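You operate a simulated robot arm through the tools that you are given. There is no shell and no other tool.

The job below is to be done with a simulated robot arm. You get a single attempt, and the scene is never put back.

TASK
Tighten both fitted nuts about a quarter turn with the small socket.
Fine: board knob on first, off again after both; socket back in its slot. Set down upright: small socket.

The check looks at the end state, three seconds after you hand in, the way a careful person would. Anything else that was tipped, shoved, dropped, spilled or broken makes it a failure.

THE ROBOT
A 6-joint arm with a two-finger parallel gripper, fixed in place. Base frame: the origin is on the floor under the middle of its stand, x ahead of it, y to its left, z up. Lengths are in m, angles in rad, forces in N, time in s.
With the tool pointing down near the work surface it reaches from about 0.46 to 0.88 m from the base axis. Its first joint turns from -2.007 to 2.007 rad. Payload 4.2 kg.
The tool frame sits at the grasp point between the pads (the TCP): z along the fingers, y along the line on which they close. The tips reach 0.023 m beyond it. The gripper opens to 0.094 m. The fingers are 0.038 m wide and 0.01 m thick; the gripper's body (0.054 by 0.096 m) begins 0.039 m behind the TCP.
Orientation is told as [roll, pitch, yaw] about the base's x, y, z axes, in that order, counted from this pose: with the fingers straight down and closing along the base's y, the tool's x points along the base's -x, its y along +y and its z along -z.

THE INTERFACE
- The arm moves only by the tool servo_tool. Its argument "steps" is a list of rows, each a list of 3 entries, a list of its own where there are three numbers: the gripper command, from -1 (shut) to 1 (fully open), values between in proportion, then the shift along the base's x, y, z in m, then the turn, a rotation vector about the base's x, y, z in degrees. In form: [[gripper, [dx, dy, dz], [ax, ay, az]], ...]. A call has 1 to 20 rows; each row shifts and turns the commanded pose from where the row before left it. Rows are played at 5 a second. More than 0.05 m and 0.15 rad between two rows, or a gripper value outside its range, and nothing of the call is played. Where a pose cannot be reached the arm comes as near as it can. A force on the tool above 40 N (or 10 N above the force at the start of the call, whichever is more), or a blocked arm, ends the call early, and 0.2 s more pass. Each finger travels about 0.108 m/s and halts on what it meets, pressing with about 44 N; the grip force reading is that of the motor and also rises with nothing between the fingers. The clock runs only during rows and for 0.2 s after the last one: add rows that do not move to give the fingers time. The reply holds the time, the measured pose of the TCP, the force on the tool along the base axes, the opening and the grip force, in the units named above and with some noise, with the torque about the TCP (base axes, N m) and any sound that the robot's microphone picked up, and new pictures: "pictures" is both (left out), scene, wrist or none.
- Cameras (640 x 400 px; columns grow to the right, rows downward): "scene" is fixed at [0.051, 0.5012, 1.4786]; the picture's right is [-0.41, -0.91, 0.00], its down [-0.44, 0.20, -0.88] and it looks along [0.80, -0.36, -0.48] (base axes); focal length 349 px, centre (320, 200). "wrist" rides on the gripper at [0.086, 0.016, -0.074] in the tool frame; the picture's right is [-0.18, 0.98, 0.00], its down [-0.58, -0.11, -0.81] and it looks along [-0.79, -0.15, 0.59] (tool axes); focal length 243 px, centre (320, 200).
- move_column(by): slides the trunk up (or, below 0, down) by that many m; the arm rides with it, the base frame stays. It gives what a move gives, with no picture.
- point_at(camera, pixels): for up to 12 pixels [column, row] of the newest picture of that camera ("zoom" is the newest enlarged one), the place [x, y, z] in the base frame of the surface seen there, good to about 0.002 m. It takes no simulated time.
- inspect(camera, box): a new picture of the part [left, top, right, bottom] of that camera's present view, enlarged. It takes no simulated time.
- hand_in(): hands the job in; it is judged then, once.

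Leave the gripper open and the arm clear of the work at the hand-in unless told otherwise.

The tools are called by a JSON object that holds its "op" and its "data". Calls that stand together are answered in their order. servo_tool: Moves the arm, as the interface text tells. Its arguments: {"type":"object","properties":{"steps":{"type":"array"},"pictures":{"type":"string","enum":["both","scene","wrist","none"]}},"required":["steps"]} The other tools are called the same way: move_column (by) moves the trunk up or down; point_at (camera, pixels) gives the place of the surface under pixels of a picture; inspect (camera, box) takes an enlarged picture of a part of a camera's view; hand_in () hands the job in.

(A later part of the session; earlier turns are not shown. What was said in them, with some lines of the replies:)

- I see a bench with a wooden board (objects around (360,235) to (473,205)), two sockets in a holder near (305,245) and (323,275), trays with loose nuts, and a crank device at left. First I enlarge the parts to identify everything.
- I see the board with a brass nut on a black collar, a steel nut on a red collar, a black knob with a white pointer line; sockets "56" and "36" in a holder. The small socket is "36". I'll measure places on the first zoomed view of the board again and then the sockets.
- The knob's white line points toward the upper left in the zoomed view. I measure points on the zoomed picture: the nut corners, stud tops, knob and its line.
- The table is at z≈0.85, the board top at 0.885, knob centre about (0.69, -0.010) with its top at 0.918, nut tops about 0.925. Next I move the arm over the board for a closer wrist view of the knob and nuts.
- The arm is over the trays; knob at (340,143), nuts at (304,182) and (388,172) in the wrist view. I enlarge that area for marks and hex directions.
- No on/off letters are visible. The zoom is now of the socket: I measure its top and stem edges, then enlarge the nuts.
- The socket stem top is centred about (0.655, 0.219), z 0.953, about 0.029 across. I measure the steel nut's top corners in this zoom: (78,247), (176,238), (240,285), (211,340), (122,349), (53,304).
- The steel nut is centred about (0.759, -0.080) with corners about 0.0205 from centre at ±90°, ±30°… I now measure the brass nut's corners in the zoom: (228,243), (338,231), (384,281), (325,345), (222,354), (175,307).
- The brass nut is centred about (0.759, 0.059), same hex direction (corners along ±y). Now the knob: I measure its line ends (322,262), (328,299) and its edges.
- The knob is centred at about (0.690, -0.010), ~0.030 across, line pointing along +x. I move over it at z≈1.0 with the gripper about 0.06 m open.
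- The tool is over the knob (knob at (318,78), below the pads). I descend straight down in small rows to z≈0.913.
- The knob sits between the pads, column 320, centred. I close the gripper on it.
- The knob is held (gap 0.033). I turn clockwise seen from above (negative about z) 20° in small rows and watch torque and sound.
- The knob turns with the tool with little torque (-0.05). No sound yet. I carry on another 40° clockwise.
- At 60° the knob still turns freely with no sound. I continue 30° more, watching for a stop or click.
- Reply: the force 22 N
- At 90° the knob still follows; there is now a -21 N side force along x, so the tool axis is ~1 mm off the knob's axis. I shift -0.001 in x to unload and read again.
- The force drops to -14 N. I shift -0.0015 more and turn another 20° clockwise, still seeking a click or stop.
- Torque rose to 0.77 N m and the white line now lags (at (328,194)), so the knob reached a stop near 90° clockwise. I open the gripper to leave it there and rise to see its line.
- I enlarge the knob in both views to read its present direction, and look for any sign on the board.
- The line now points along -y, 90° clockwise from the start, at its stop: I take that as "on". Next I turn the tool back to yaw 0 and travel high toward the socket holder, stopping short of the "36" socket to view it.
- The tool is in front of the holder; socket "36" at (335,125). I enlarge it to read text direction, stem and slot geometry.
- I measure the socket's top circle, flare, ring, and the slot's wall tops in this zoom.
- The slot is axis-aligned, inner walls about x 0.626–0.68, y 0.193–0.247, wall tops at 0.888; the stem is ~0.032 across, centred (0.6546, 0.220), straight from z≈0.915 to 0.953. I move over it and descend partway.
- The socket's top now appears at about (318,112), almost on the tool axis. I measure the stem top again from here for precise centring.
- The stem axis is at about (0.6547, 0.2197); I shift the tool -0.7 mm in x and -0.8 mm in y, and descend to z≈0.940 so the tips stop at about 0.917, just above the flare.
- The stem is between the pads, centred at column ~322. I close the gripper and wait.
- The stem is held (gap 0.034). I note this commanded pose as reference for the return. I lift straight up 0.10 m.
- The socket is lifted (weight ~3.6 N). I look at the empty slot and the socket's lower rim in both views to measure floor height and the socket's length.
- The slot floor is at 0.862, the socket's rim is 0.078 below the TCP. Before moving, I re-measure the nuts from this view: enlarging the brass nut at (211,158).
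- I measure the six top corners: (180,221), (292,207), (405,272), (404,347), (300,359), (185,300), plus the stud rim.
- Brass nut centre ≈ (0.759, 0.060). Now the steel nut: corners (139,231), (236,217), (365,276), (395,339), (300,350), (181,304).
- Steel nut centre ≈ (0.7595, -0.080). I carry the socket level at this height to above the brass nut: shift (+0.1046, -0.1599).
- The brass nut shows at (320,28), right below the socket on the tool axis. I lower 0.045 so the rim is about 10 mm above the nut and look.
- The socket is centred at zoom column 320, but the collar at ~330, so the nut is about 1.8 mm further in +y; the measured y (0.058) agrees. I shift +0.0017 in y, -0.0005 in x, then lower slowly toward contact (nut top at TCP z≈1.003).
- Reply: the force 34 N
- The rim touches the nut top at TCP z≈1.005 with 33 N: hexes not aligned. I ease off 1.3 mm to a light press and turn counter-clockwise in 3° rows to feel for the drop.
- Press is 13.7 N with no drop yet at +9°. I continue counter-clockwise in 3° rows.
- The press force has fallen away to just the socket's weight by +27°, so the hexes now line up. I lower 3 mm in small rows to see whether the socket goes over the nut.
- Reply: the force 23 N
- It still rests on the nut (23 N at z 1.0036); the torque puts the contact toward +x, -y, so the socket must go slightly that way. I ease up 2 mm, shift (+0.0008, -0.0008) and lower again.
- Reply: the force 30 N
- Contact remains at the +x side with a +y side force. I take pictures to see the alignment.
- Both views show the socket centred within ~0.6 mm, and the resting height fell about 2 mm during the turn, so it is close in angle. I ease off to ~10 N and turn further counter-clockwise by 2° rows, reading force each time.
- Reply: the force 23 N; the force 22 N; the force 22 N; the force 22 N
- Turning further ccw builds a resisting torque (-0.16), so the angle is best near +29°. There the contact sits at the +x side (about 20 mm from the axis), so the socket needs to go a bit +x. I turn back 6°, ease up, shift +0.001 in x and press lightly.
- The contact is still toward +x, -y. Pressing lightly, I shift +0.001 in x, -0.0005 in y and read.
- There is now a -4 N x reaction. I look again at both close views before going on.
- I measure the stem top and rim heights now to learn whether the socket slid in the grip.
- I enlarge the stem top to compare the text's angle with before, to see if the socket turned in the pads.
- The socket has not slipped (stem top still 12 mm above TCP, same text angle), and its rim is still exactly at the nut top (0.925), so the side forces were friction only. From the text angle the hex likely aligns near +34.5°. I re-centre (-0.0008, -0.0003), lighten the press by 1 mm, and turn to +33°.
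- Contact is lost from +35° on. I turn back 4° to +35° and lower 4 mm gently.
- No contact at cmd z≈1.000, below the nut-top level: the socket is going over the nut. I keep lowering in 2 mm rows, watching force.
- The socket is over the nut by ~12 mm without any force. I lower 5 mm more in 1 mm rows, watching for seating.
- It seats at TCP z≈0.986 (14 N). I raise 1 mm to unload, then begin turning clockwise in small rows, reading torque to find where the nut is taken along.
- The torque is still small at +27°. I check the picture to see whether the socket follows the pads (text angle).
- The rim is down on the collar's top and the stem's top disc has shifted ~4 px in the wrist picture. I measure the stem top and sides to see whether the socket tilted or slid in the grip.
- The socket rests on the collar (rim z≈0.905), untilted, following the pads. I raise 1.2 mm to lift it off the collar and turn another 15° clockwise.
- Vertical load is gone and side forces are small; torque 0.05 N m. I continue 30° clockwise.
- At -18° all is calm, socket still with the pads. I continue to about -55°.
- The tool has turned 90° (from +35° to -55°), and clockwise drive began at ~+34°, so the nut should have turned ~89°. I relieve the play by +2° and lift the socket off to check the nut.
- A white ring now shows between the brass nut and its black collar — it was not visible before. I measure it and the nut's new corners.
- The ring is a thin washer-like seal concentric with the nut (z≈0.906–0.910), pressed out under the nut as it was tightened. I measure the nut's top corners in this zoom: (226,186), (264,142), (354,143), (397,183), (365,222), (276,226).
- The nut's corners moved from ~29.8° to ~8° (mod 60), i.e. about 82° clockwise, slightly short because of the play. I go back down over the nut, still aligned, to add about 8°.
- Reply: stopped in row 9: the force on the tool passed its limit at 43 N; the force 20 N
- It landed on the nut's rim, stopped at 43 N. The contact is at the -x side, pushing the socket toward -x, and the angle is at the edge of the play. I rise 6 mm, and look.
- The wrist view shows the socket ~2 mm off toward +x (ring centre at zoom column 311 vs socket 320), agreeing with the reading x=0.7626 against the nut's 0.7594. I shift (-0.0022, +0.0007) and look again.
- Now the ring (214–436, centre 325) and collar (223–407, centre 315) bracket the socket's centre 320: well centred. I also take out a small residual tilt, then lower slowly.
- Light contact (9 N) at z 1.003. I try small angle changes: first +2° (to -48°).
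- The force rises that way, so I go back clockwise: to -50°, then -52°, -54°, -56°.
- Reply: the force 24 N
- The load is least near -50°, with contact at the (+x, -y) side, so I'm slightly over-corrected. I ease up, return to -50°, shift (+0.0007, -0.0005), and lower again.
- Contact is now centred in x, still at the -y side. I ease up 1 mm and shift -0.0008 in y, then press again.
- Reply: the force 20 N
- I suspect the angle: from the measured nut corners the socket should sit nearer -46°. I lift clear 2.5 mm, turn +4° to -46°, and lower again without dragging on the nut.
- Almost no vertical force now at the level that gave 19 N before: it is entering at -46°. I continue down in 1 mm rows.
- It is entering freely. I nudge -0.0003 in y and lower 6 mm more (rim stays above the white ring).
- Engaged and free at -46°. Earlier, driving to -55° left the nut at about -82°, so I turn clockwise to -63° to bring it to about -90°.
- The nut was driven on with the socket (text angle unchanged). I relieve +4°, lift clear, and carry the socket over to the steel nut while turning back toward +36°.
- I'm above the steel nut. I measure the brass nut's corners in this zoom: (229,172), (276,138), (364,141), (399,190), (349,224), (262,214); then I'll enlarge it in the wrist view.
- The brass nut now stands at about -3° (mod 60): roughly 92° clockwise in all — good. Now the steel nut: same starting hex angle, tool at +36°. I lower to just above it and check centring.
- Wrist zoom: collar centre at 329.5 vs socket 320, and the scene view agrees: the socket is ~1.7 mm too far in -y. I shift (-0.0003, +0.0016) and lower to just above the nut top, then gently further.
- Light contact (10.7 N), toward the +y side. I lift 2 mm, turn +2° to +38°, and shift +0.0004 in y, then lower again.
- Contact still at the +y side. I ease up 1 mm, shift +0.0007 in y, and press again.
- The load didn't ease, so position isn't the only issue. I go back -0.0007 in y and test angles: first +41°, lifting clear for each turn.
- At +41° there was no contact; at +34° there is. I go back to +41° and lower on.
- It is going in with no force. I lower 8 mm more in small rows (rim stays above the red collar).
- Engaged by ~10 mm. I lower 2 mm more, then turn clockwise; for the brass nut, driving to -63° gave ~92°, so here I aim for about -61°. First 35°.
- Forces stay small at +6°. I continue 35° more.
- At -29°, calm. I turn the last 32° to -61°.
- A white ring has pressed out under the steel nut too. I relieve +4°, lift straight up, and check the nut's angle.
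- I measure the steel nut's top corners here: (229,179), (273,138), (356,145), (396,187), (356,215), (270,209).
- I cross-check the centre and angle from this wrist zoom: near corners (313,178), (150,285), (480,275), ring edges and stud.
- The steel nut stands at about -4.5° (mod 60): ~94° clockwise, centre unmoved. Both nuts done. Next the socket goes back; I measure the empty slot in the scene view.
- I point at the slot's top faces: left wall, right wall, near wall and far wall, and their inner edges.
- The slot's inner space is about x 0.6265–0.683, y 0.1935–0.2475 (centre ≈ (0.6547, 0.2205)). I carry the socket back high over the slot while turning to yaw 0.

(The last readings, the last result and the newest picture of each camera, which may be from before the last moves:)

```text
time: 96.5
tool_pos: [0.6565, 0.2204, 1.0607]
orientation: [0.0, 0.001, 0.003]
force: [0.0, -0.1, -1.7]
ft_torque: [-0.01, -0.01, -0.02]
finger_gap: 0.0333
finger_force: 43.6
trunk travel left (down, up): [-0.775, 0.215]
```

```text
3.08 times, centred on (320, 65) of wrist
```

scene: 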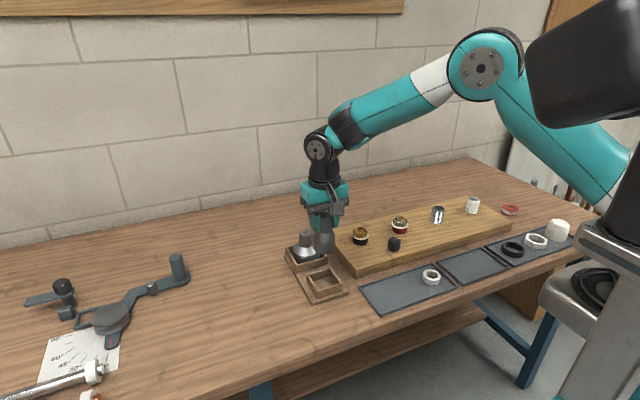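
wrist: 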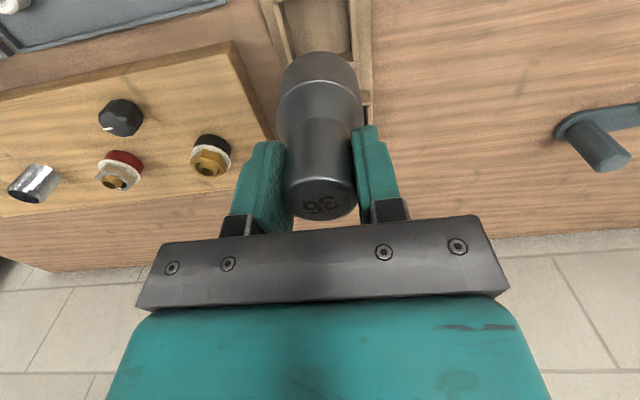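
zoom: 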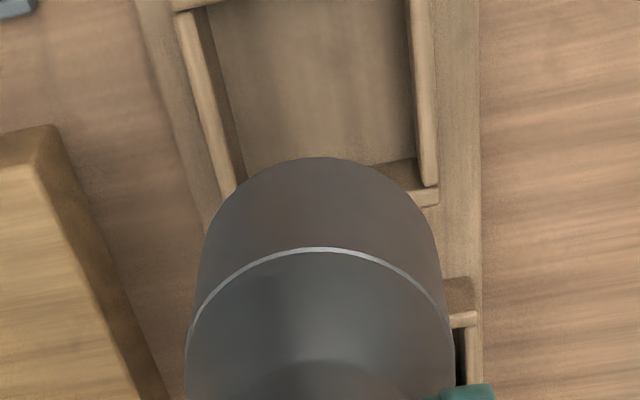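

The wrist view matches the picture taken right after the first lift (knob at (121,118), brass nut at (211,155)), so I'm over the original spot. I lower to just above the slot walls and check.

{"op": "servo_tool", "data": {"steps": [[-1, [0, 0, -0.02], [0, 0, 0]], [-1, [0, 0, -0.02], [0, 0, 0]], [-1, [0, 0, -0.02], [0, 0, 0]], [-1, [0, 0, -0.015], [0, 0, 0]], [-1, [0, 0, -0.01], [0, 0, 0]], [-1, [0, 0, 0], [0, 0, 0]], [-1, [0, 0, 0], [0, 0, 0]]]}}

{"op": "inspect", "data": {"camera": "scene", "box": [290, 225, 360, 305]}}

{"op": "inspect", "data": {"camera": "wrist", "box": [230, 10, 410, 130]}}

```text
time: 98.1
tool_pos: [0.6556, 0.2198, 0.9765]
orientation: [-0.001, -0.001, 0.001]
force: [-0.2, -0.4, -2.3]
ft_torque: [-0.03, 0.01, 0.0]
finger_gap: 0.0335
finger_force: 43.5
trunk travel left (down, up): [-0.775, 0.215]
```

scene: 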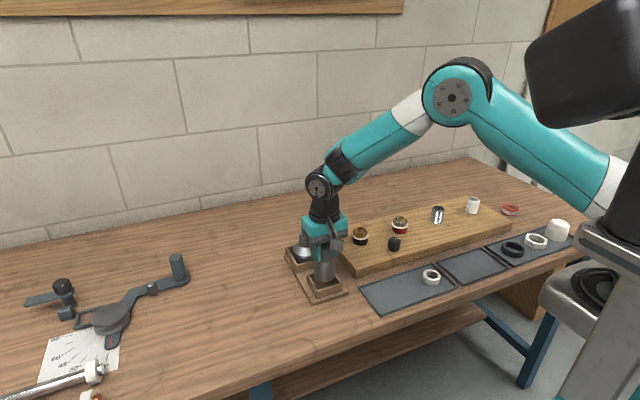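
wrist: 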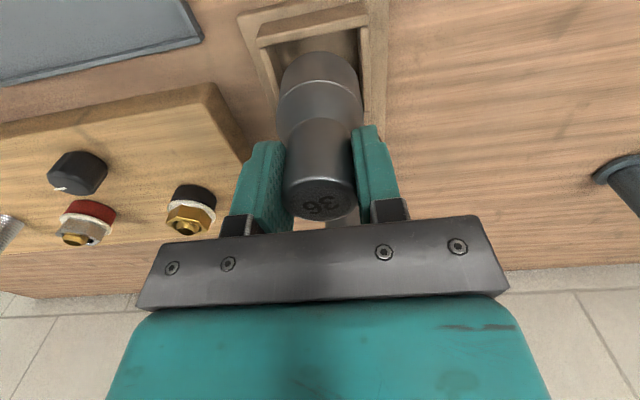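

```text
5.00 times, centred on (325, 265) of scene
```

zoom: 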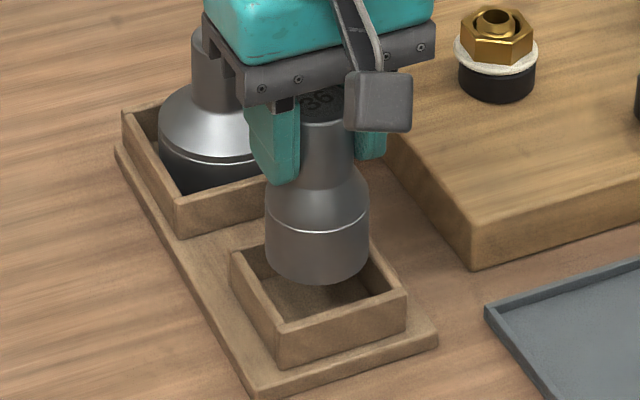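

```text
3.33 times, centred on (320, 70) of wrist
```

zoom: 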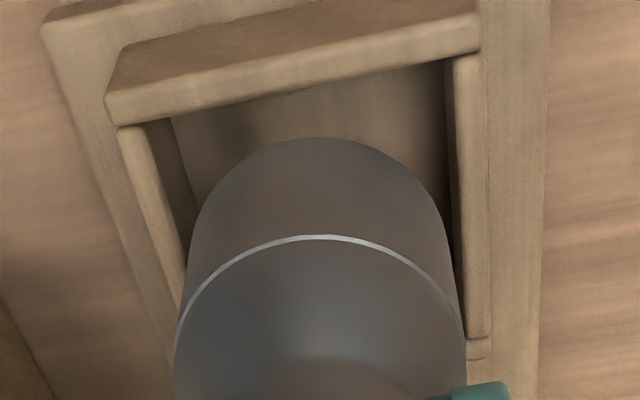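

The rim is right over the slot opening with margin all round. I lower into it, slowing near the floor (TCP ≈ 0.9405).

{"op": "servo_tool", "data": {"steps": [[-1, [0, 0, -0.006], [0, 0, 0]], [-1, [0, 0, -0.006], [0, 0, 0]], [-1, [0, 0, -0.006], [0, 0, 0]], [-1, [0, 0, -0.006], [0, 0, 0]], [-1, [0, 0, -0.005], [0, 0, 0]], [-1, [0, 0, -0.002], [0, 0, 0]], [-1, [0, 0, -0.001], [0, 0, 0]], [-1, [0, 0, 0], [0, 0, 0]]], "pictures": "wrist"}}

```text
time: 99.9
tool_pos: [0.6567, 0.2199, 0.945]
orientation: [-0.001, 0.001, 0.001]
force: [0.0, -0.9, -2.6]
ft_torque: [0.01, -0.03, -0.01]
finger_gap: 0.0334
finger_force: 43.9
trunk travel left (down, up): [-0.775, 0.215]
```

wrist: 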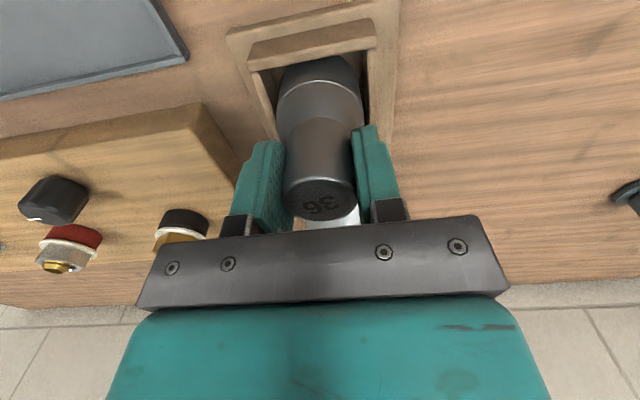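

No contact yet at z≈0.945. I go down in 1 mm rows until the floor is felt.

{"op": "servo_tool", "data": {"steps": [[-1, [0, 0, -0.001], [0, 0, 0]], [-1, [0, 0, -0.001], [0, 0, 0]], [-1, [0, 0, -0.001], [0, 0, 0]], [-1, [0, 0, 0], [0, 0, 0]]], "pictures": "none"}}

{"op": "servo_tool", "data": {"steps": [[-1, [0, 0, -0.001], [0, 0, 0]], [-1, [0, 0, -0.0005], [0, 0, 0]], [-1, [0, 0, 0], [0, 0, 0]]], "pictures": "none"}}

```text
time: 100.9
tool_pos: [0.6552, 0.2189, 0.9428]
orientation: [0.0, 0.001, 0.002]
force: [-0.2, 0.5, -1.6]
ft_torque: [0.01, 0.0, 0.0]
finger_gap: 0.0332
finger_force: 43.7
trunk travel left (down, up): [-0.775, 0.215]
```

```text
time: 101.7
tool_pos: [0.6558, 0.2202, 0.9408]
orientation: [0.0, 0.001, 0.002]
force: [0.6, 0.0, -1.6]
ft_torque: [-0.01, 0.04, 0.0]
finger_gap: 0.0334
finger_force: 44.1
trunk travel left (down, up): [-0.775, 0.215]
```

{"op": "servo_tool", "data": {"steps": [[-1, [0, 0, -0.0007], [0, 0, 0]], [-1, [0, 0, -0.0006], [0, 0, 0]], [-1, [0, 0, 0], [0, 0, 0]]], "pictures": "none"}}

{"op": "servo_tool", "data": {"steps": [[-1, [0, 0, -0.0006], [0, 0, 0]], [-1, [0, 0, 0], [0, 0, 0]]], "pictures": "wrist"}}

```text
time: 102.5
tool_pos: [0.6556, 0.2197, 0.941]
orientation: [-0.001, -0.003, 0.002]
force: [-2.7, -1.0, 9.7]
ft_torque: [-0.17, -0.09, -0.06]
finger_gap: 0.0334
finger_force: 44.0
trunk travel left (down, up): [-0.775, 0.215]
```

```text
time: 103.1
tool_pos: [0.6559, 0.2203, 0.9404]
orientation: [0.001, -0.003, 0.002]
force: [-5.4, -0.4, 18.0]
ft_torque: [-0.2, -0.2, -0.07]
finger_gap: 0.0336
finger_force: 43.9
trunk travel left (down, up): [-0.775, 0.215]
```

wrist: 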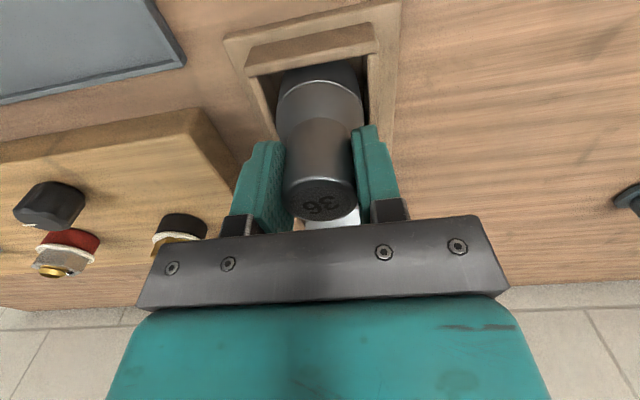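

The slot floor is felt (18 N). I ease up 1 mm to unload, then open the fingers to let the socket stand.

{"op": "servo_tool", "data": {"steps": [[-1, [0, 0, 0.0011], [0, 0, 0]], [-1, [0, 0, 0], [0, 0, 0]], [-0.2, [0, 0, 0], [0, 0, 0]], [0.1, [0, 0, 0], [0, 0, 0]], [0.6, [0, 0, 0], [0, 0, 0]], [0.6, [0, 0, 0], [0, 0, 0]], [0.6, [0, 0, 0], [0, 0, 0]]]}}

```text
time: 104.7
tool_pos: [0.6562, 0.2198, 0.939]
orientation: [-0.001, 0.0, 0.003]
force: [-0.5, 0.2, 0.1]
ft_torque: [0.02, -0.01, -0.02]
finger_gap: 0.0752
finger_force: 0.1
trunk travel left (down, up): [-0.775, 0.215]
```

scene: 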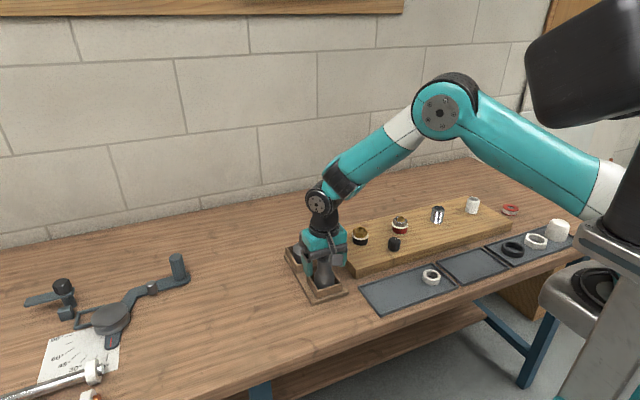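
wrist: 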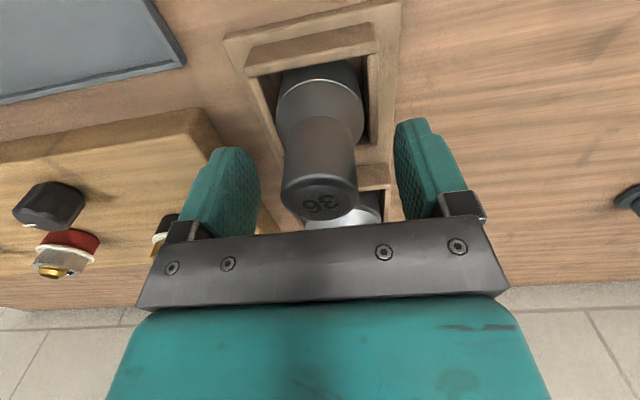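

The socket stands free and upright in its slot. I lift the hand straight up 0.12 m and look.

{"op": "servo_tool", "data": {"steps": [[0.6, [0, 0, 0.01], [0, 0, 0]], [0.6, [0, 0, 0.02], [0, 0, 0]], [0.6, [0, 0, 0.03], [0, 0, 0]], [0.6, [0, 0, 0.03], [0, 0, 0]], [0.6, [0, 0, 0.03], [0, 0, 0]], [0.6, [0, 0, 0], [0, 0, 0]]]}}

{"op": "inspect", "data": {"camera": "scene", "box": [280, 225, 360, 310]}}

```text
time: 106.1
tool_pos: [0.6568, 0.2218, 1.0615]
orientation: [0.0, 0.0, 0.002]
force: [-0.3, 0.2, 0.3]
ft_torque: [-0.02, 0.01, -0.02]
finger_gap: 0.0755
finger_force: 0.0
trunk travel left (down, up): [-0.775, 0.215]
```

scene: 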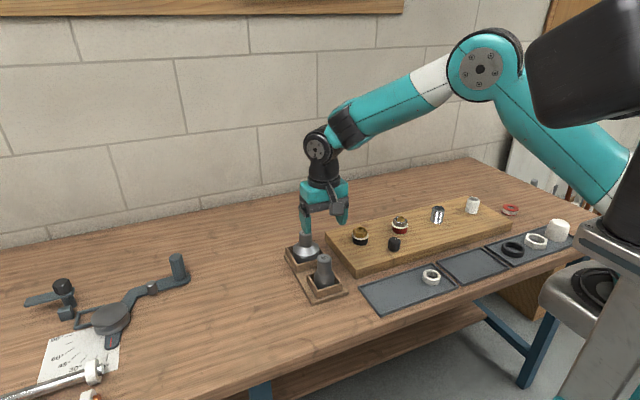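
wrist: 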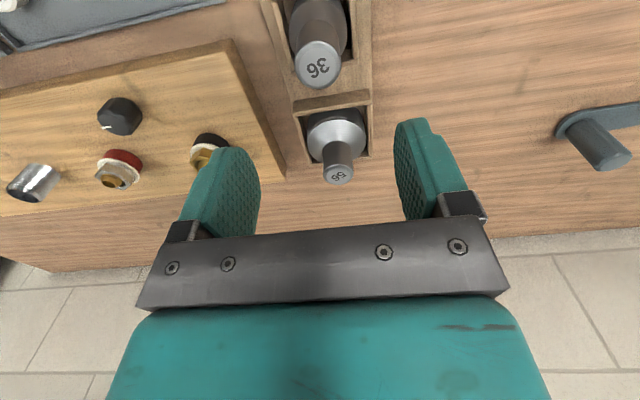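

```text
4.71 times, centred on (320, 268) of scene
```

zoom: 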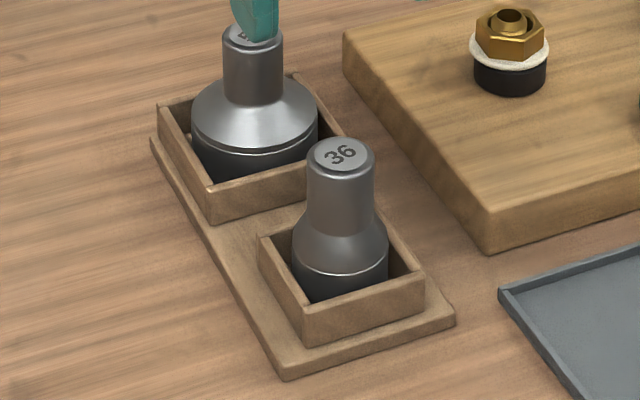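

The "36" socket is back, upright in its slot. Now the knob off: I travel high to above the knob while turning the tool to -90°, so I can turn it back counter-clockwise.

{"op": "servo_tool", "data": {"steps": [[0.3, [0.0028, -0.0192, 0], [0, 0, -7.5]], [0.3, [0.0028, -0.0192, 0], [0, 0, -7.5]], [0.3, [0.0028, -0.0192, 0], [0, 0, -7.5]], [0.3, [0.0028, -0.0192, 0], [0, 0, -7.5]], [0.3, [0.0028, -0.0192, 0], [0, 0, -7.5]], [0.3, [0.0028, -0.0192, 0], [0, 0, -7.5]], [0.3, [0.0028, -0.0192, 0], [0, 0, -7.5]], [0.3, [0.0028, -0.0192, 0], [0, 0, -7.5]], [0.3, [0.0028, -0.0192, 0], [0, 0, -7.5]], [0.3, [0.0028, -0.0192, 0], [0, 0, -7.5]], [0.3, [0.0028, -0.0192, 0], [0, 0, -7.5]], [0.3, [0.0028, -0.0192, 0], [0, 0, -7.5]], [0.3, [0, 0, -0.03], [0, 0, 0]], [0.3, [0, 0, -0.03], [0, 0, 0]], [0.3, [0, 0, 0], [0, 0, 0]], [0.3, [0, 0, 0], [0, 0, 0]]]}}

{"op": "inspect", "data": {"camera": "wrist", "box": [260, 30, 380, 130]}}

```text
time: 109.5
tool_pos: [0.69, -0.0105, 0.9981]
orientation: [-0.002, -0.001, -1.57]
force: [-0.1, -0.4, 0.6]
ft_torque: [0.01, 0.04, 0.01]
finger_gap: 0.0611
finger_force: 0.0
trunk travel left (down, up): [-0.775, 0.215]
```

scene: 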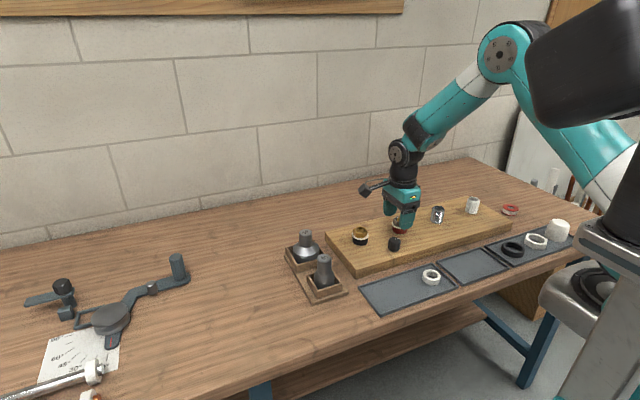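
wrist: 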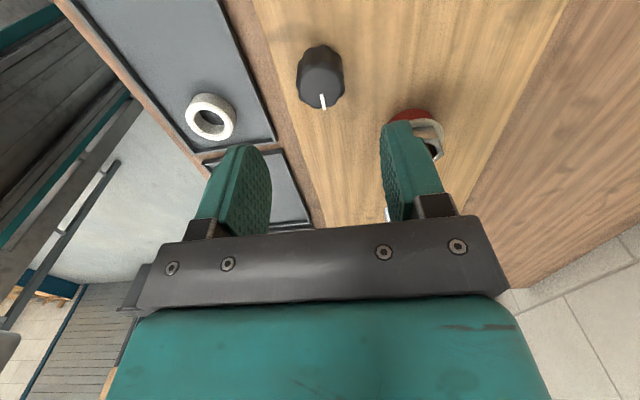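

```text
4.00 times, centred on (320, 80) of wrist
```

zoom: 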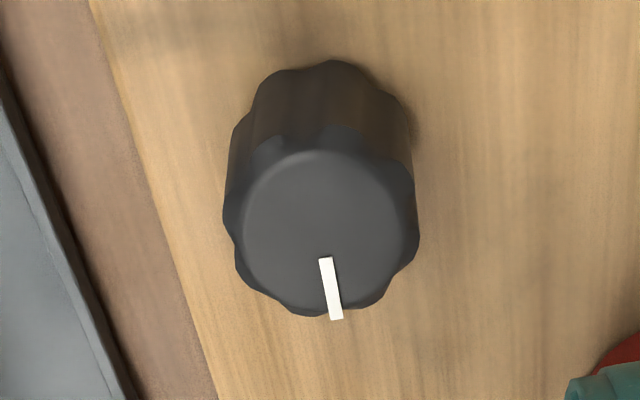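

The knob is right under the tool (column 320), its line still pointing along -y. I descend to z≈0.913.

{"op": "servo_tool", "data": {"steps": [[0.3, [0, 0, -0.02], [0, 0, 0]], [0.3, [0, 0, -0.02], [0, 0, 0]], [0.3, [0, 0, -0.02], [0, 0, 0]], [0.3, [0, 0, -0.015], [0, 0, 0]], [0.3, [0, 0, -0.005], [0, 0, 0]], [0.3, [0, 0, -0.005], [0, 0, 0]], [0.3, [0, 0, 0], [0, 0, 0]]], "pictures": "wrist"}}

```text
time: 111.1
tool_pos: [0.6897, -0.0121, 0.9154]
orientation: [0.002, 0.0, -1.569]
force: [-0.5, 0.2, -0.1]
ft_torque: [0.01, -0.01, -0.03]
finger_gap: 0.0609
finger_force: 0.1
trunk travel left (down, up): [-0.775, 0.215]
```

wrist: 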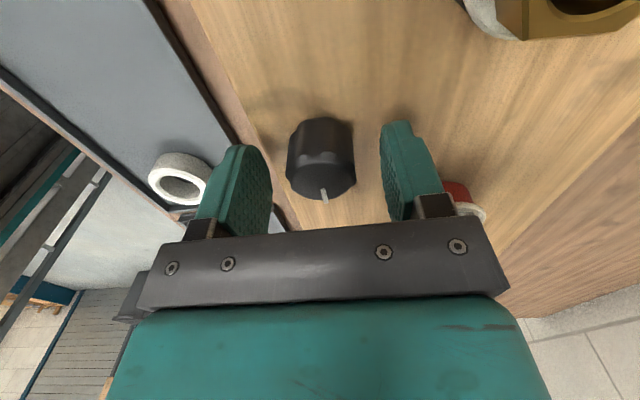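

The knob lies between the pads. I close on it.

{"op": "servo_tool", "data": {"steps": [[-1, [0, 0, -0.001], [0, 0, 0]], [-1, [0, 0, 0], [0, 0, 0]], [-1, [0, 0, 0], [0, 0, 0]]], "pictures": "none"}}

```text
time: 111.9
tool_pos: [0.6902, -0.012, 0.9151]
orientation: [0.004, 0.001, -1.57]
force: [11.3, -1.4, 7.2]
ft_torque: [-0.17, 0.49, -0.01]
finger_gap: 0.0331
finger_force: 44.8
trunk travel left (down, up): [-0.775, 0.215]
```

Held (gap 0.033), with an 11 N x side load; I shift +0.0013 in x to unload, then turn counter-clockwise 45°.

{"op": "servo_tool", "data": {"steps": [[-1, [0.0013, 0, 0], [0, 0, 0]], [-1, [0, 0, 0], [0, 0, 5]], [-1, [0, 0, 0], [0, 0, 5]], [-1, [0, 0, 0], [0, 0, 5]], [-1, [0, 0, 0], [0, 0, 5]], [-1, [0, 0, 0], [0, 0, 5]], [-1, [0, 0, 0], [0, 0, 5]], [-1, [0, 0, 0], [0, 0, 5]], [-1, [0, 0, 0], [0, 0, 5]], [-1, [0, 0, 0], [0, 0, 5]], [-1, [0, 0, 0], [0, 0, 0]]], "pictures": "wrist"}}

```text
time: 114.3
tool_pos: [0.6921, -0.0104, 0.9149]
orientation: [0.003, -0.004, -0.784]
force: [17.6, -6.0, 21.3]
ft_torque: [-0.06, 0.46, -0.02]
finger_gap: 0.0328
finger_force: 44.7
trunk travel left (down, up): [-0.775, 0.215]
```

wrist: 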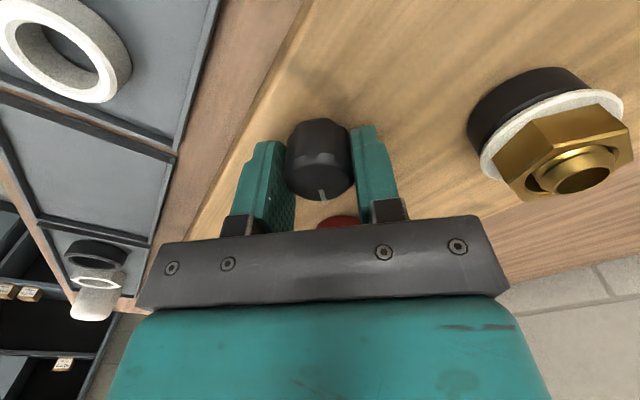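

The knob follows (line still at (322,196)), but there is an upward 21 N and +x 17 N load. I ease: +0.0013 in z, +0.0015 in x, and read.

{"op": "servo_tool", "data": {"steps": [[-1, [0.0015, -0.0004, 0.0013], [0, 0, 0]], [-1, [0, 0, 0], [0, 0, 0]]], "pictures": "none"}}

```text
time: 114.9
tool_pos: [0.6912, -0.0104, 0.9153]
orientation: [-0.001, 0.002, -0.784]
force: [7.8, -3.8, 11.8]
ft_torque: [-0.42, -1.4, 0.01]
finger_gap: 0.0324
finger_force: 44.7
trunk travel left (down, up): [-0.775, 0.215]
```

Loads eased to 8–12 N. I ease slightly more and continue 25° counter-clockwise.

{"op": "servo_tool", "data": {"steps": [[-1, [-0.0004, -0.0002, 0.0006], [0, 0, 0]], [-1, [0, 0, 0], [0, 0, 5]], [-1, [0, 0, 0], [0, 0, 5]], [-1, [0, 0, 0], [0, 0, 5]], [-1, [0, 0, 0], [0, 0, 5]], [-1, [0, 0, 0], [0, 0, 5]], [-1, [0, 0, 0], [0, 0, 0]]], "pictures": "wrist"}}

```text
time: 116.5
tool_pos: [0.692, -0.0109, 0.9149]
orientation: [0.001, 0.003, -0.345]
force: [3.6, 5.3, -17.8]
ft_torque: [0.38, -1.07, -0.02]
finger_gap: 0.0328
finger_force: 44.9
trunk travel left (down, up): [-0.775, 0.215]
```

wrist: 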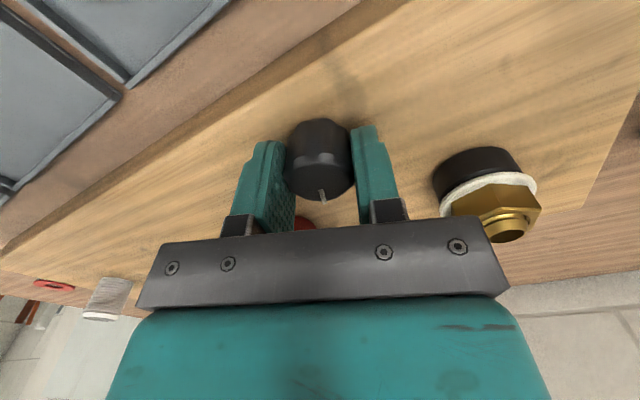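

Now a -18 N pull; I lower 1 mm and continue 15° more, watching the z torque for the stop.

{"op": "servo_tool", "data": {"steps": [[-1, [0.0003, 0.0005, -0.001], [0, 0, 0]], [-1, [0, 0, 0], [0, 0, 5]], [-1, [0, 0, 0], [0, 0, 5]], [-1, [0, 0, 0], [0, 0, 5]], [-1, [0, 0, 0], [0, 0, 0]]], "pictures": "none"}}

```text
time: 117.7
tool_pos: [0.6913, -0.0097, 0.9149]
orientation: [-0.001, -0.001, -0.086]
force: [-2.2, 10.9, -0.2]
ft_torque: [-0.39, 1.42, -0.02]
finger_gap: 0.0326
finger_force: 45.0
trunk travel left (down, up): [-0.775, 0.215]
```

At -5°, no stop felt yet. I unload +0.001 in y and turn 5° more.

{"op": "servo_tool", "data": {"steps": [[-1, [0, 0.001, 0], [0, 0, 0]], [-1, [0, 0, 0], [0, 0, 2.5]], [-1, [0, 0, 0], [0, 0, 2.5]], [-1, [0, 0, 0], [0, 0, 0]]], "pictures": "wrist"}}

{"op": "inspect", "data": {"camera": "wrist", "box": [270, 100, 370, 220]}}

```text
time: 118.7
tool_pos: [0.6914, -0.0093, 0.9153]
orientation: [-0.001, 0.0, -0.001]
force: [-0.5, 4.9, 2.8]
ft_torque: [-0.34, 0.97, -0.17]
finger_gap: 0.0327
finger_force: 45.0
trunk travel left (down, up): [-0.775, 0.215]
```

wrist: 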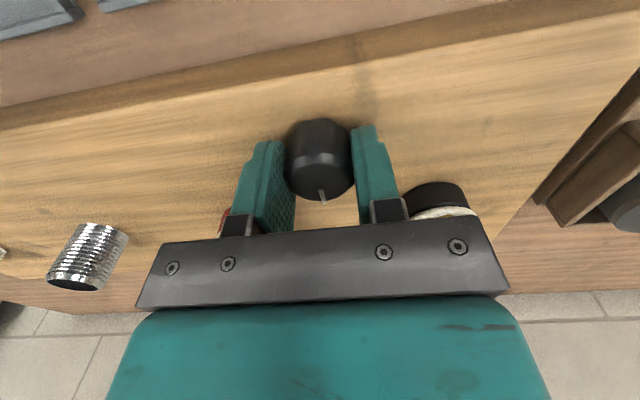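

```text
3.33 times, centred on (320, 160) of wrist
```

zoom: 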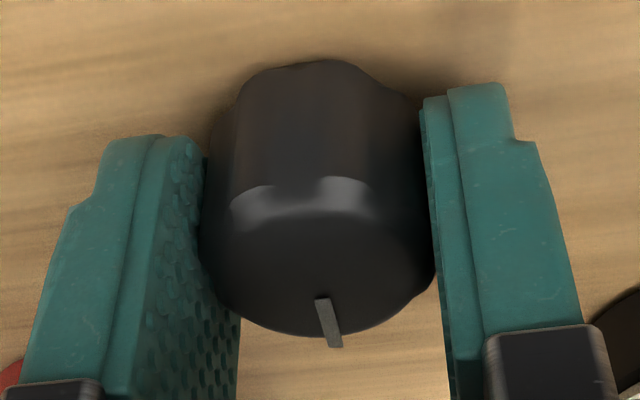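

The z torque starts to resist (-0.17). I turn another 6° to bring it firmly to its stop.

{"op": "servo_tool", "data": {"steps": [[-1, [0, 0, 0], [0, 0, 2]], [-1, [0, 0, 0], [0, 0, 2]], [-1, [0, 0, 0], [0, 0, 2]], [-1, [0, 0, 0], [0, 0, 0]]], "pictures": "wrist"}}

{"op": "inspect", "data": {"camera": "wrist", "box": [270, 100, 370, 220]}}

```text
time: 119.7
tool_pos: [0.6925, -0.0084, 0.9144]
orientation: [0.001, -0.003, 0.107]
force: [1.9, 4.8, 3.5]
ft_torque: [-0.53, -0.04, -0.39]
finger_gap: 0.0326
finger_force: 45.3
trunk travel left (down, up): [-0.775, 0.215]
```

wrist: 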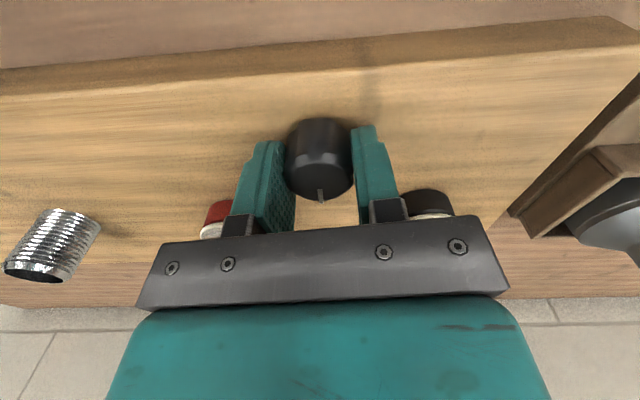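

```text
3.33 times, centred on (320, 160) of wrist
```

zoom: 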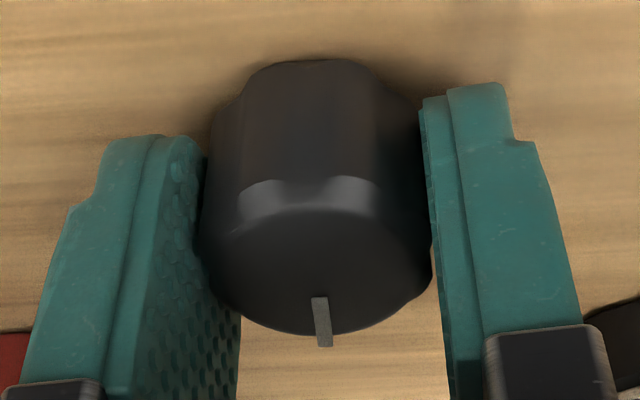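

The torque rose to -0.39 and the line lags: the knob is at its counter-clockwise stop (off, its starting position). I open the fingers and lift clear.

{"op": "servo_tool", "data": {"steps": [[0.3, [0, 0, 0], [0, 0, 0]], [0.3, [0, 0, 0], [0, 0, 0]], [0.3, [0, 0, 0.01], [0, 0, 0]], [0.3, [0, 0, 0.03], [0, 0, 0]], [0.3, [0, 0, 0.04], [0, 0, 0]], [0.3, [0, 0, 0.04], [0, 0, 0]], [0.3, [-0.03, 0, 0.03], [0, 0, -3]], [0.3, [-0.04, 0, 0.02], [0, 0, -3]], [0.6, [-0.04, 0, 0], [0, 0, 0]], [1, [-0.04, 0, 0], [0, 0, 0]], [1, [0, 0, 0], [0, 0, 0]], [1, [0, 0, 0], [0, 0, 0]]]}}

{"op": "inspect", "data": {"camera": "scene", "box": [330, 190, 450, 270]}}

{"op": "inspect", "data": {"camera": "wrist", "box": [280, 110, 420, 210]}}

```text
time: 122.3
tool_pos: [0.5433, -0.0092, 1.086]
orientation: [-0.001, 0.001, 0.002]
force: [0.5, -0.3, -0.5]
ft_torque: [-0.01, -0.06, 0.02]
finger_gap: 0.0939
finger_force: 0.0
trunk travel left (down, up): [-0.775, 0.215]
```

scene: 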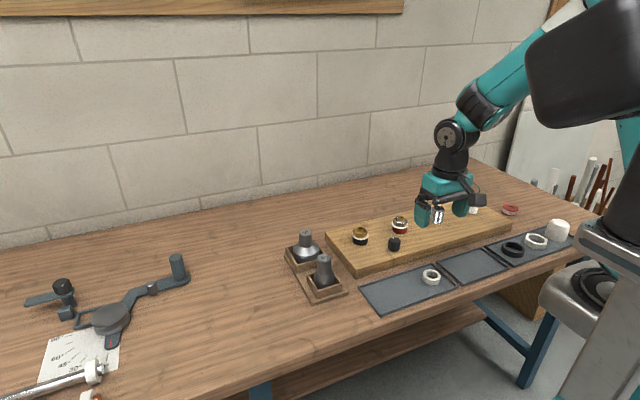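
wrist: 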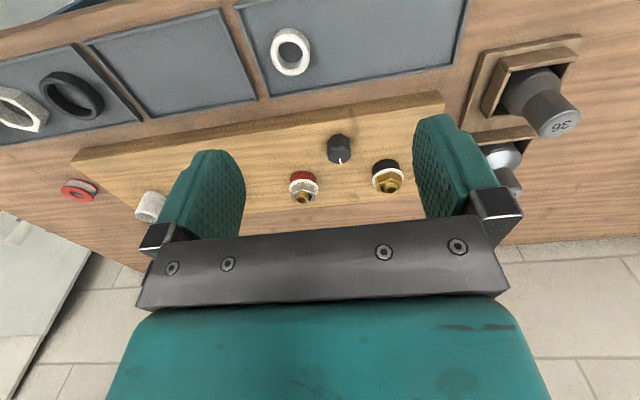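

```text
5.00 times, centred on (390, 230) of scene
```

zoom: 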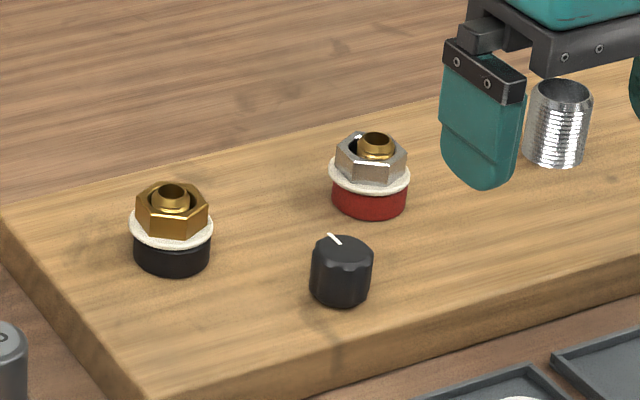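

```text
4.00 times, centred on (350, 160) of wrist
```

zoom: 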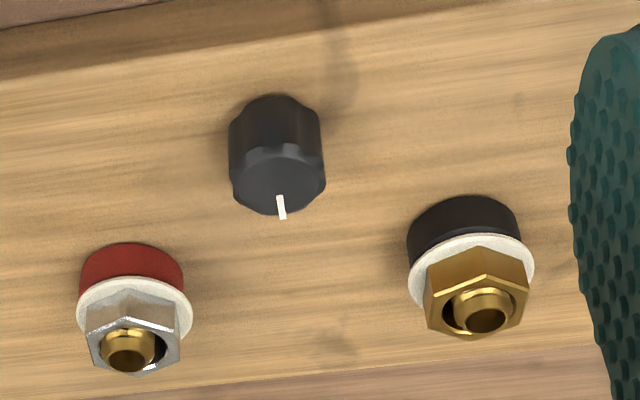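

The knob's line is back where it began. The steel nut's stud looks slightly off-centre; I enlarge both nuts to check their state.

{"op": "inspect", "data": {"camera": "scene", "box": [382, 205, 420, 238]}}

{"op": "inspect", "data": {"camera": "wrist", "box": [285, 160, 325, 210]}}

{"op": "inspect", "data": {"camera": "wrist", "box": [368, 150, 408, 200]}}

{"op": "inspect", "data": {"camera": "scene", "box": [342, 215, 380, 248]}}

```text
12.12 times, centred on (401, 222) of scene
```

zoom: 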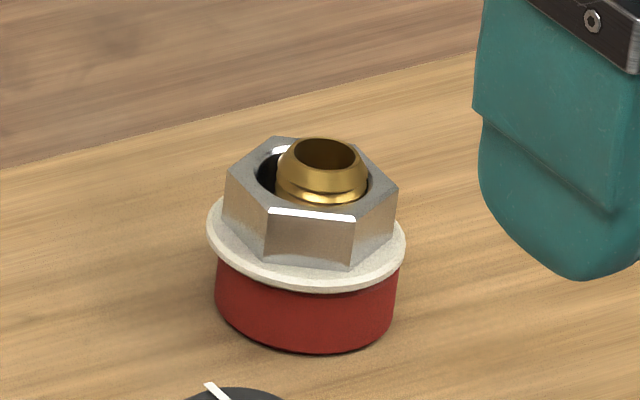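

```text
8.00 times, centred on (305, 185) of wrist
```

zoom: 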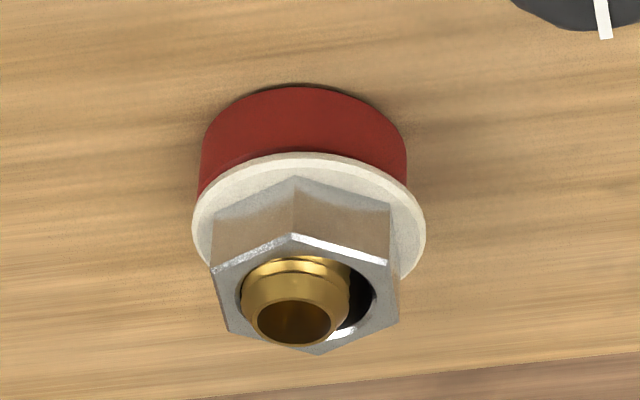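

```text
8.00 times, centred on (388, 175) of wrist
```

zoom: 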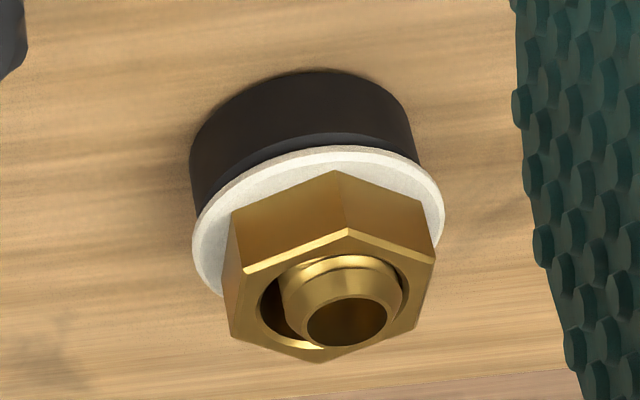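

```text
12.12 times, centred on (361, 232) of scene
```

zoom: 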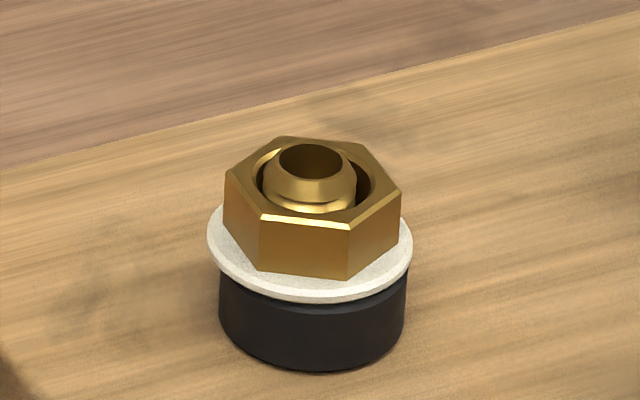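

The steel nut sits slightly off-centre about its stud. I measure its top face and ring heights for tilt, and the stud's place.

{"op": "inspect", "data": {"camera": "scene", "box": [382, 205, 420, 238]}}

{"op": "point_at", "data": {"camera": "zoom", "pixels": [[245, 185], [265, 150], [375, 185], [345, 208], [290, 205], [260, 190], [225, 235], [320, 275], [390, 250], [360, 268], [260, 262], [325, 143]]}}

{"op": "point_at", "data": {"camera": "zoom", "pixels": [[325, 170], [325, 195], [282, 165], [366, 170], [300, 340], [220, 300], [392, 305], [218, 280], [395, 285], [310, 335], [285, 175], [360, 178]]}}

```text
12.12 times, centred on (401, 222) of scene
```

zoom: 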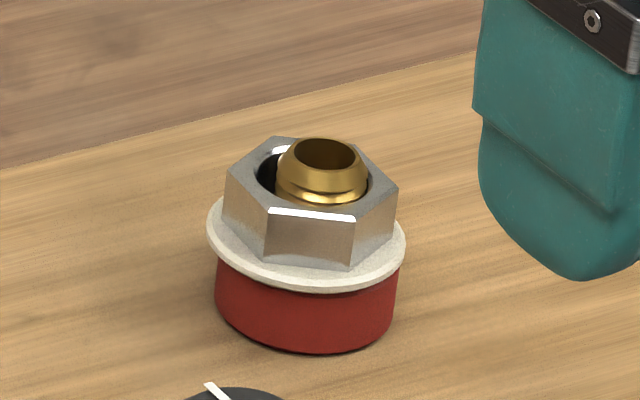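

```text
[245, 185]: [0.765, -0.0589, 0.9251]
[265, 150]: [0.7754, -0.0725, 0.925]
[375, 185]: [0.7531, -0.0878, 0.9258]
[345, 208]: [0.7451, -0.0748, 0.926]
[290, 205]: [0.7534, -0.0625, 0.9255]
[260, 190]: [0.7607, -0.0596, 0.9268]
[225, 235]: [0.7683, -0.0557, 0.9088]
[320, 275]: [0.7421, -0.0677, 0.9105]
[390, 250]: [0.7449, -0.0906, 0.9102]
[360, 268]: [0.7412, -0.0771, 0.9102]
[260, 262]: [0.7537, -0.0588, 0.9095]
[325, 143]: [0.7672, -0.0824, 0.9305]
```

```text
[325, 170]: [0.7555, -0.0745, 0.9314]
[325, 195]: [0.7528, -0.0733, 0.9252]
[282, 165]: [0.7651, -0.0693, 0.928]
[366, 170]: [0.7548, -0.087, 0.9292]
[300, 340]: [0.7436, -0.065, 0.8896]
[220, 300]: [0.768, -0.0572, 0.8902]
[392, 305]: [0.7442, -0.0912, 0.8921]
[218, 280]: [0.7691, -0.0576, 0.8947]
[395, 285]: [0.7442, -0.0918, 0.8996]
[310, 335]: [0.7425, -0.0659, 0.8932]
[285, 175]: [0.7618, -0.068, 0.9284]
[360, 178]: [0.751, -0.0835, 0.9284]
```

Levels are even (nut top 0.925–0.926, ring 0.909–0.910), the collar is at its starting pixels; the nut only sits ~1 mm off within its thread slack. Everything else looks as at the start. I move the open hand up and back, clear of the work, and take a last look.

{"op": "servo_tool", "data": {"steps": [[1, [-0.01, 0.02, 0.03], [0, 0, 0]], [1, [-0.01, 0.03, 0.03], [0, 0, 0]], [1, [-0.02, 0.03, 0.03], [0, 0, 0]], [1, [-0.02, 0.03, 0.03], [0, 0, 0]], [1, [-0.01, 0.03, 0.03], [0, 0, 0]], [1, [0, 0.03, 0.01], [0, 0, 0]], [1, [0, 0.03, 0], [0, 0, 0]], [1, [0, 0, 0], [0, 0, 0]]]}}

{"op": "inspect", "data": {"camera": "scene", "box": [280, 180, 580, 320]}}

{"op": "inspect", "data": {"camera": "scene", "box": [270, 215, 370, 310]}}

```text
time: 124.1
tool_pos: [0.4742, 0.1916, 1.245]
orientation: [0.0, 0.001, 0.0]
force: [0.4, 0.1, -0.8]
ft_torque: [0.04, -0.03, -0.02]
finger_gap: 0.0939
finger_force: 0.0
trunk travel left (down, up): [-0.775, 0.215]
```

scene: 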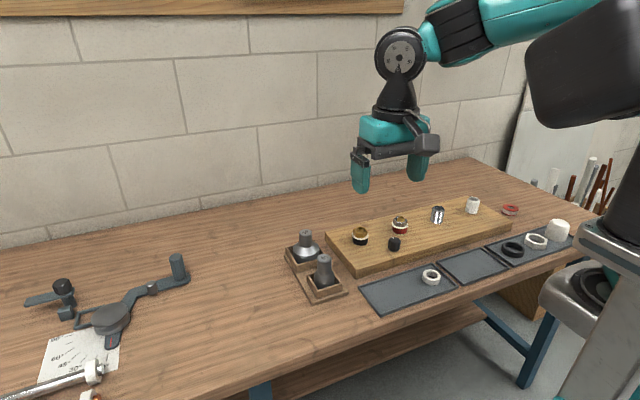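
wrist: 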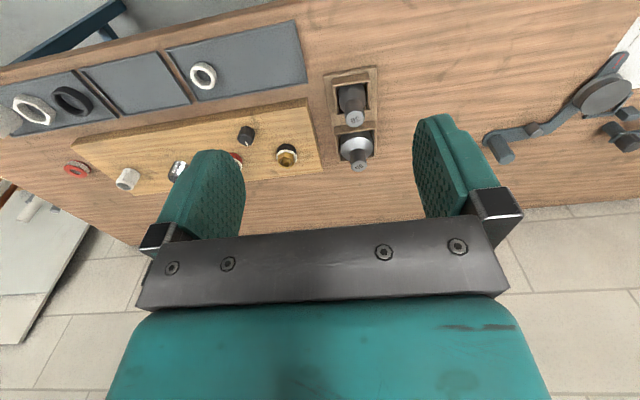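

```text
2.13 times, centred on (430, 250) of scene
```

zoom: 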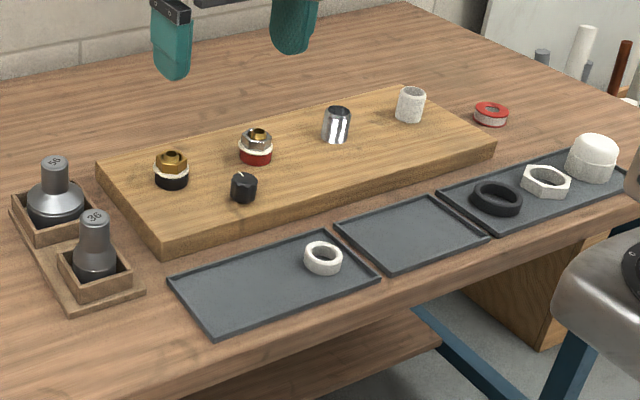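

```text
4.21 times, centred on (320, 262) of scene
```

zoom: 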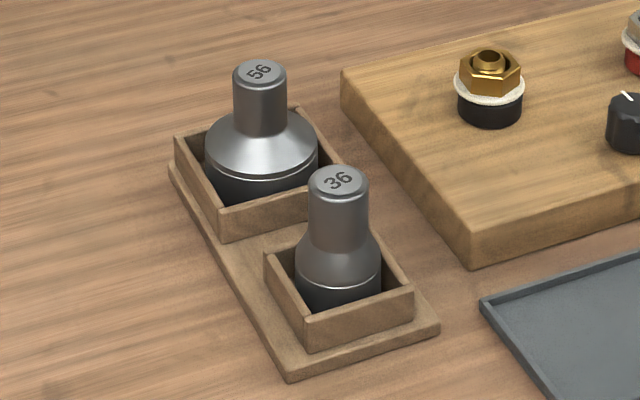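

Both nuts are tightened about a quarter turn, with seal rings visible under each. The knob is back at off, and socket "36" stands upright in its slot. The other items look as they did at the start. The gripper is open and the arm is clear, so I hand in.

{"op": "hand_in", "data": {}}

```text
The job is handed in.
```

I tightened both fitted nuts about a quarter turn clockwise with the small socket ("36") and handed the job in. I haven't seen the verdict.

- **Nuts:** the brass nut turned about 92° and the steel nut about 94°, both measured from where their corners ended up. The brass nut took two goes, because the first pass stopped at about 82°.
- **Knob:** I turned it clockwise to its stop before touching the nuts and back to its other stop after both. Nothing on the board marks which way is on. I took clockwise as on, and I heard no click either way.
- **Socket:** it stands upright in its slot, in the same position and facing the same way as at the start.

**Changes on the board:**
- A thin white ring now shows under each nut that wasn't visible before. It looks like a seal pressed out by the tightening.
- Each nut also sits about 1 mm off-centre on its stud. The steel nut's top measured level and the collars didn't move.
- While I was lining up for the second pass on the brass nut, the socket hit its top and the arm stopped at 43 N. I saw no damage afterwards.

Everything else looks as it did at the start. The gripper is open and the arm is clear of the bench.
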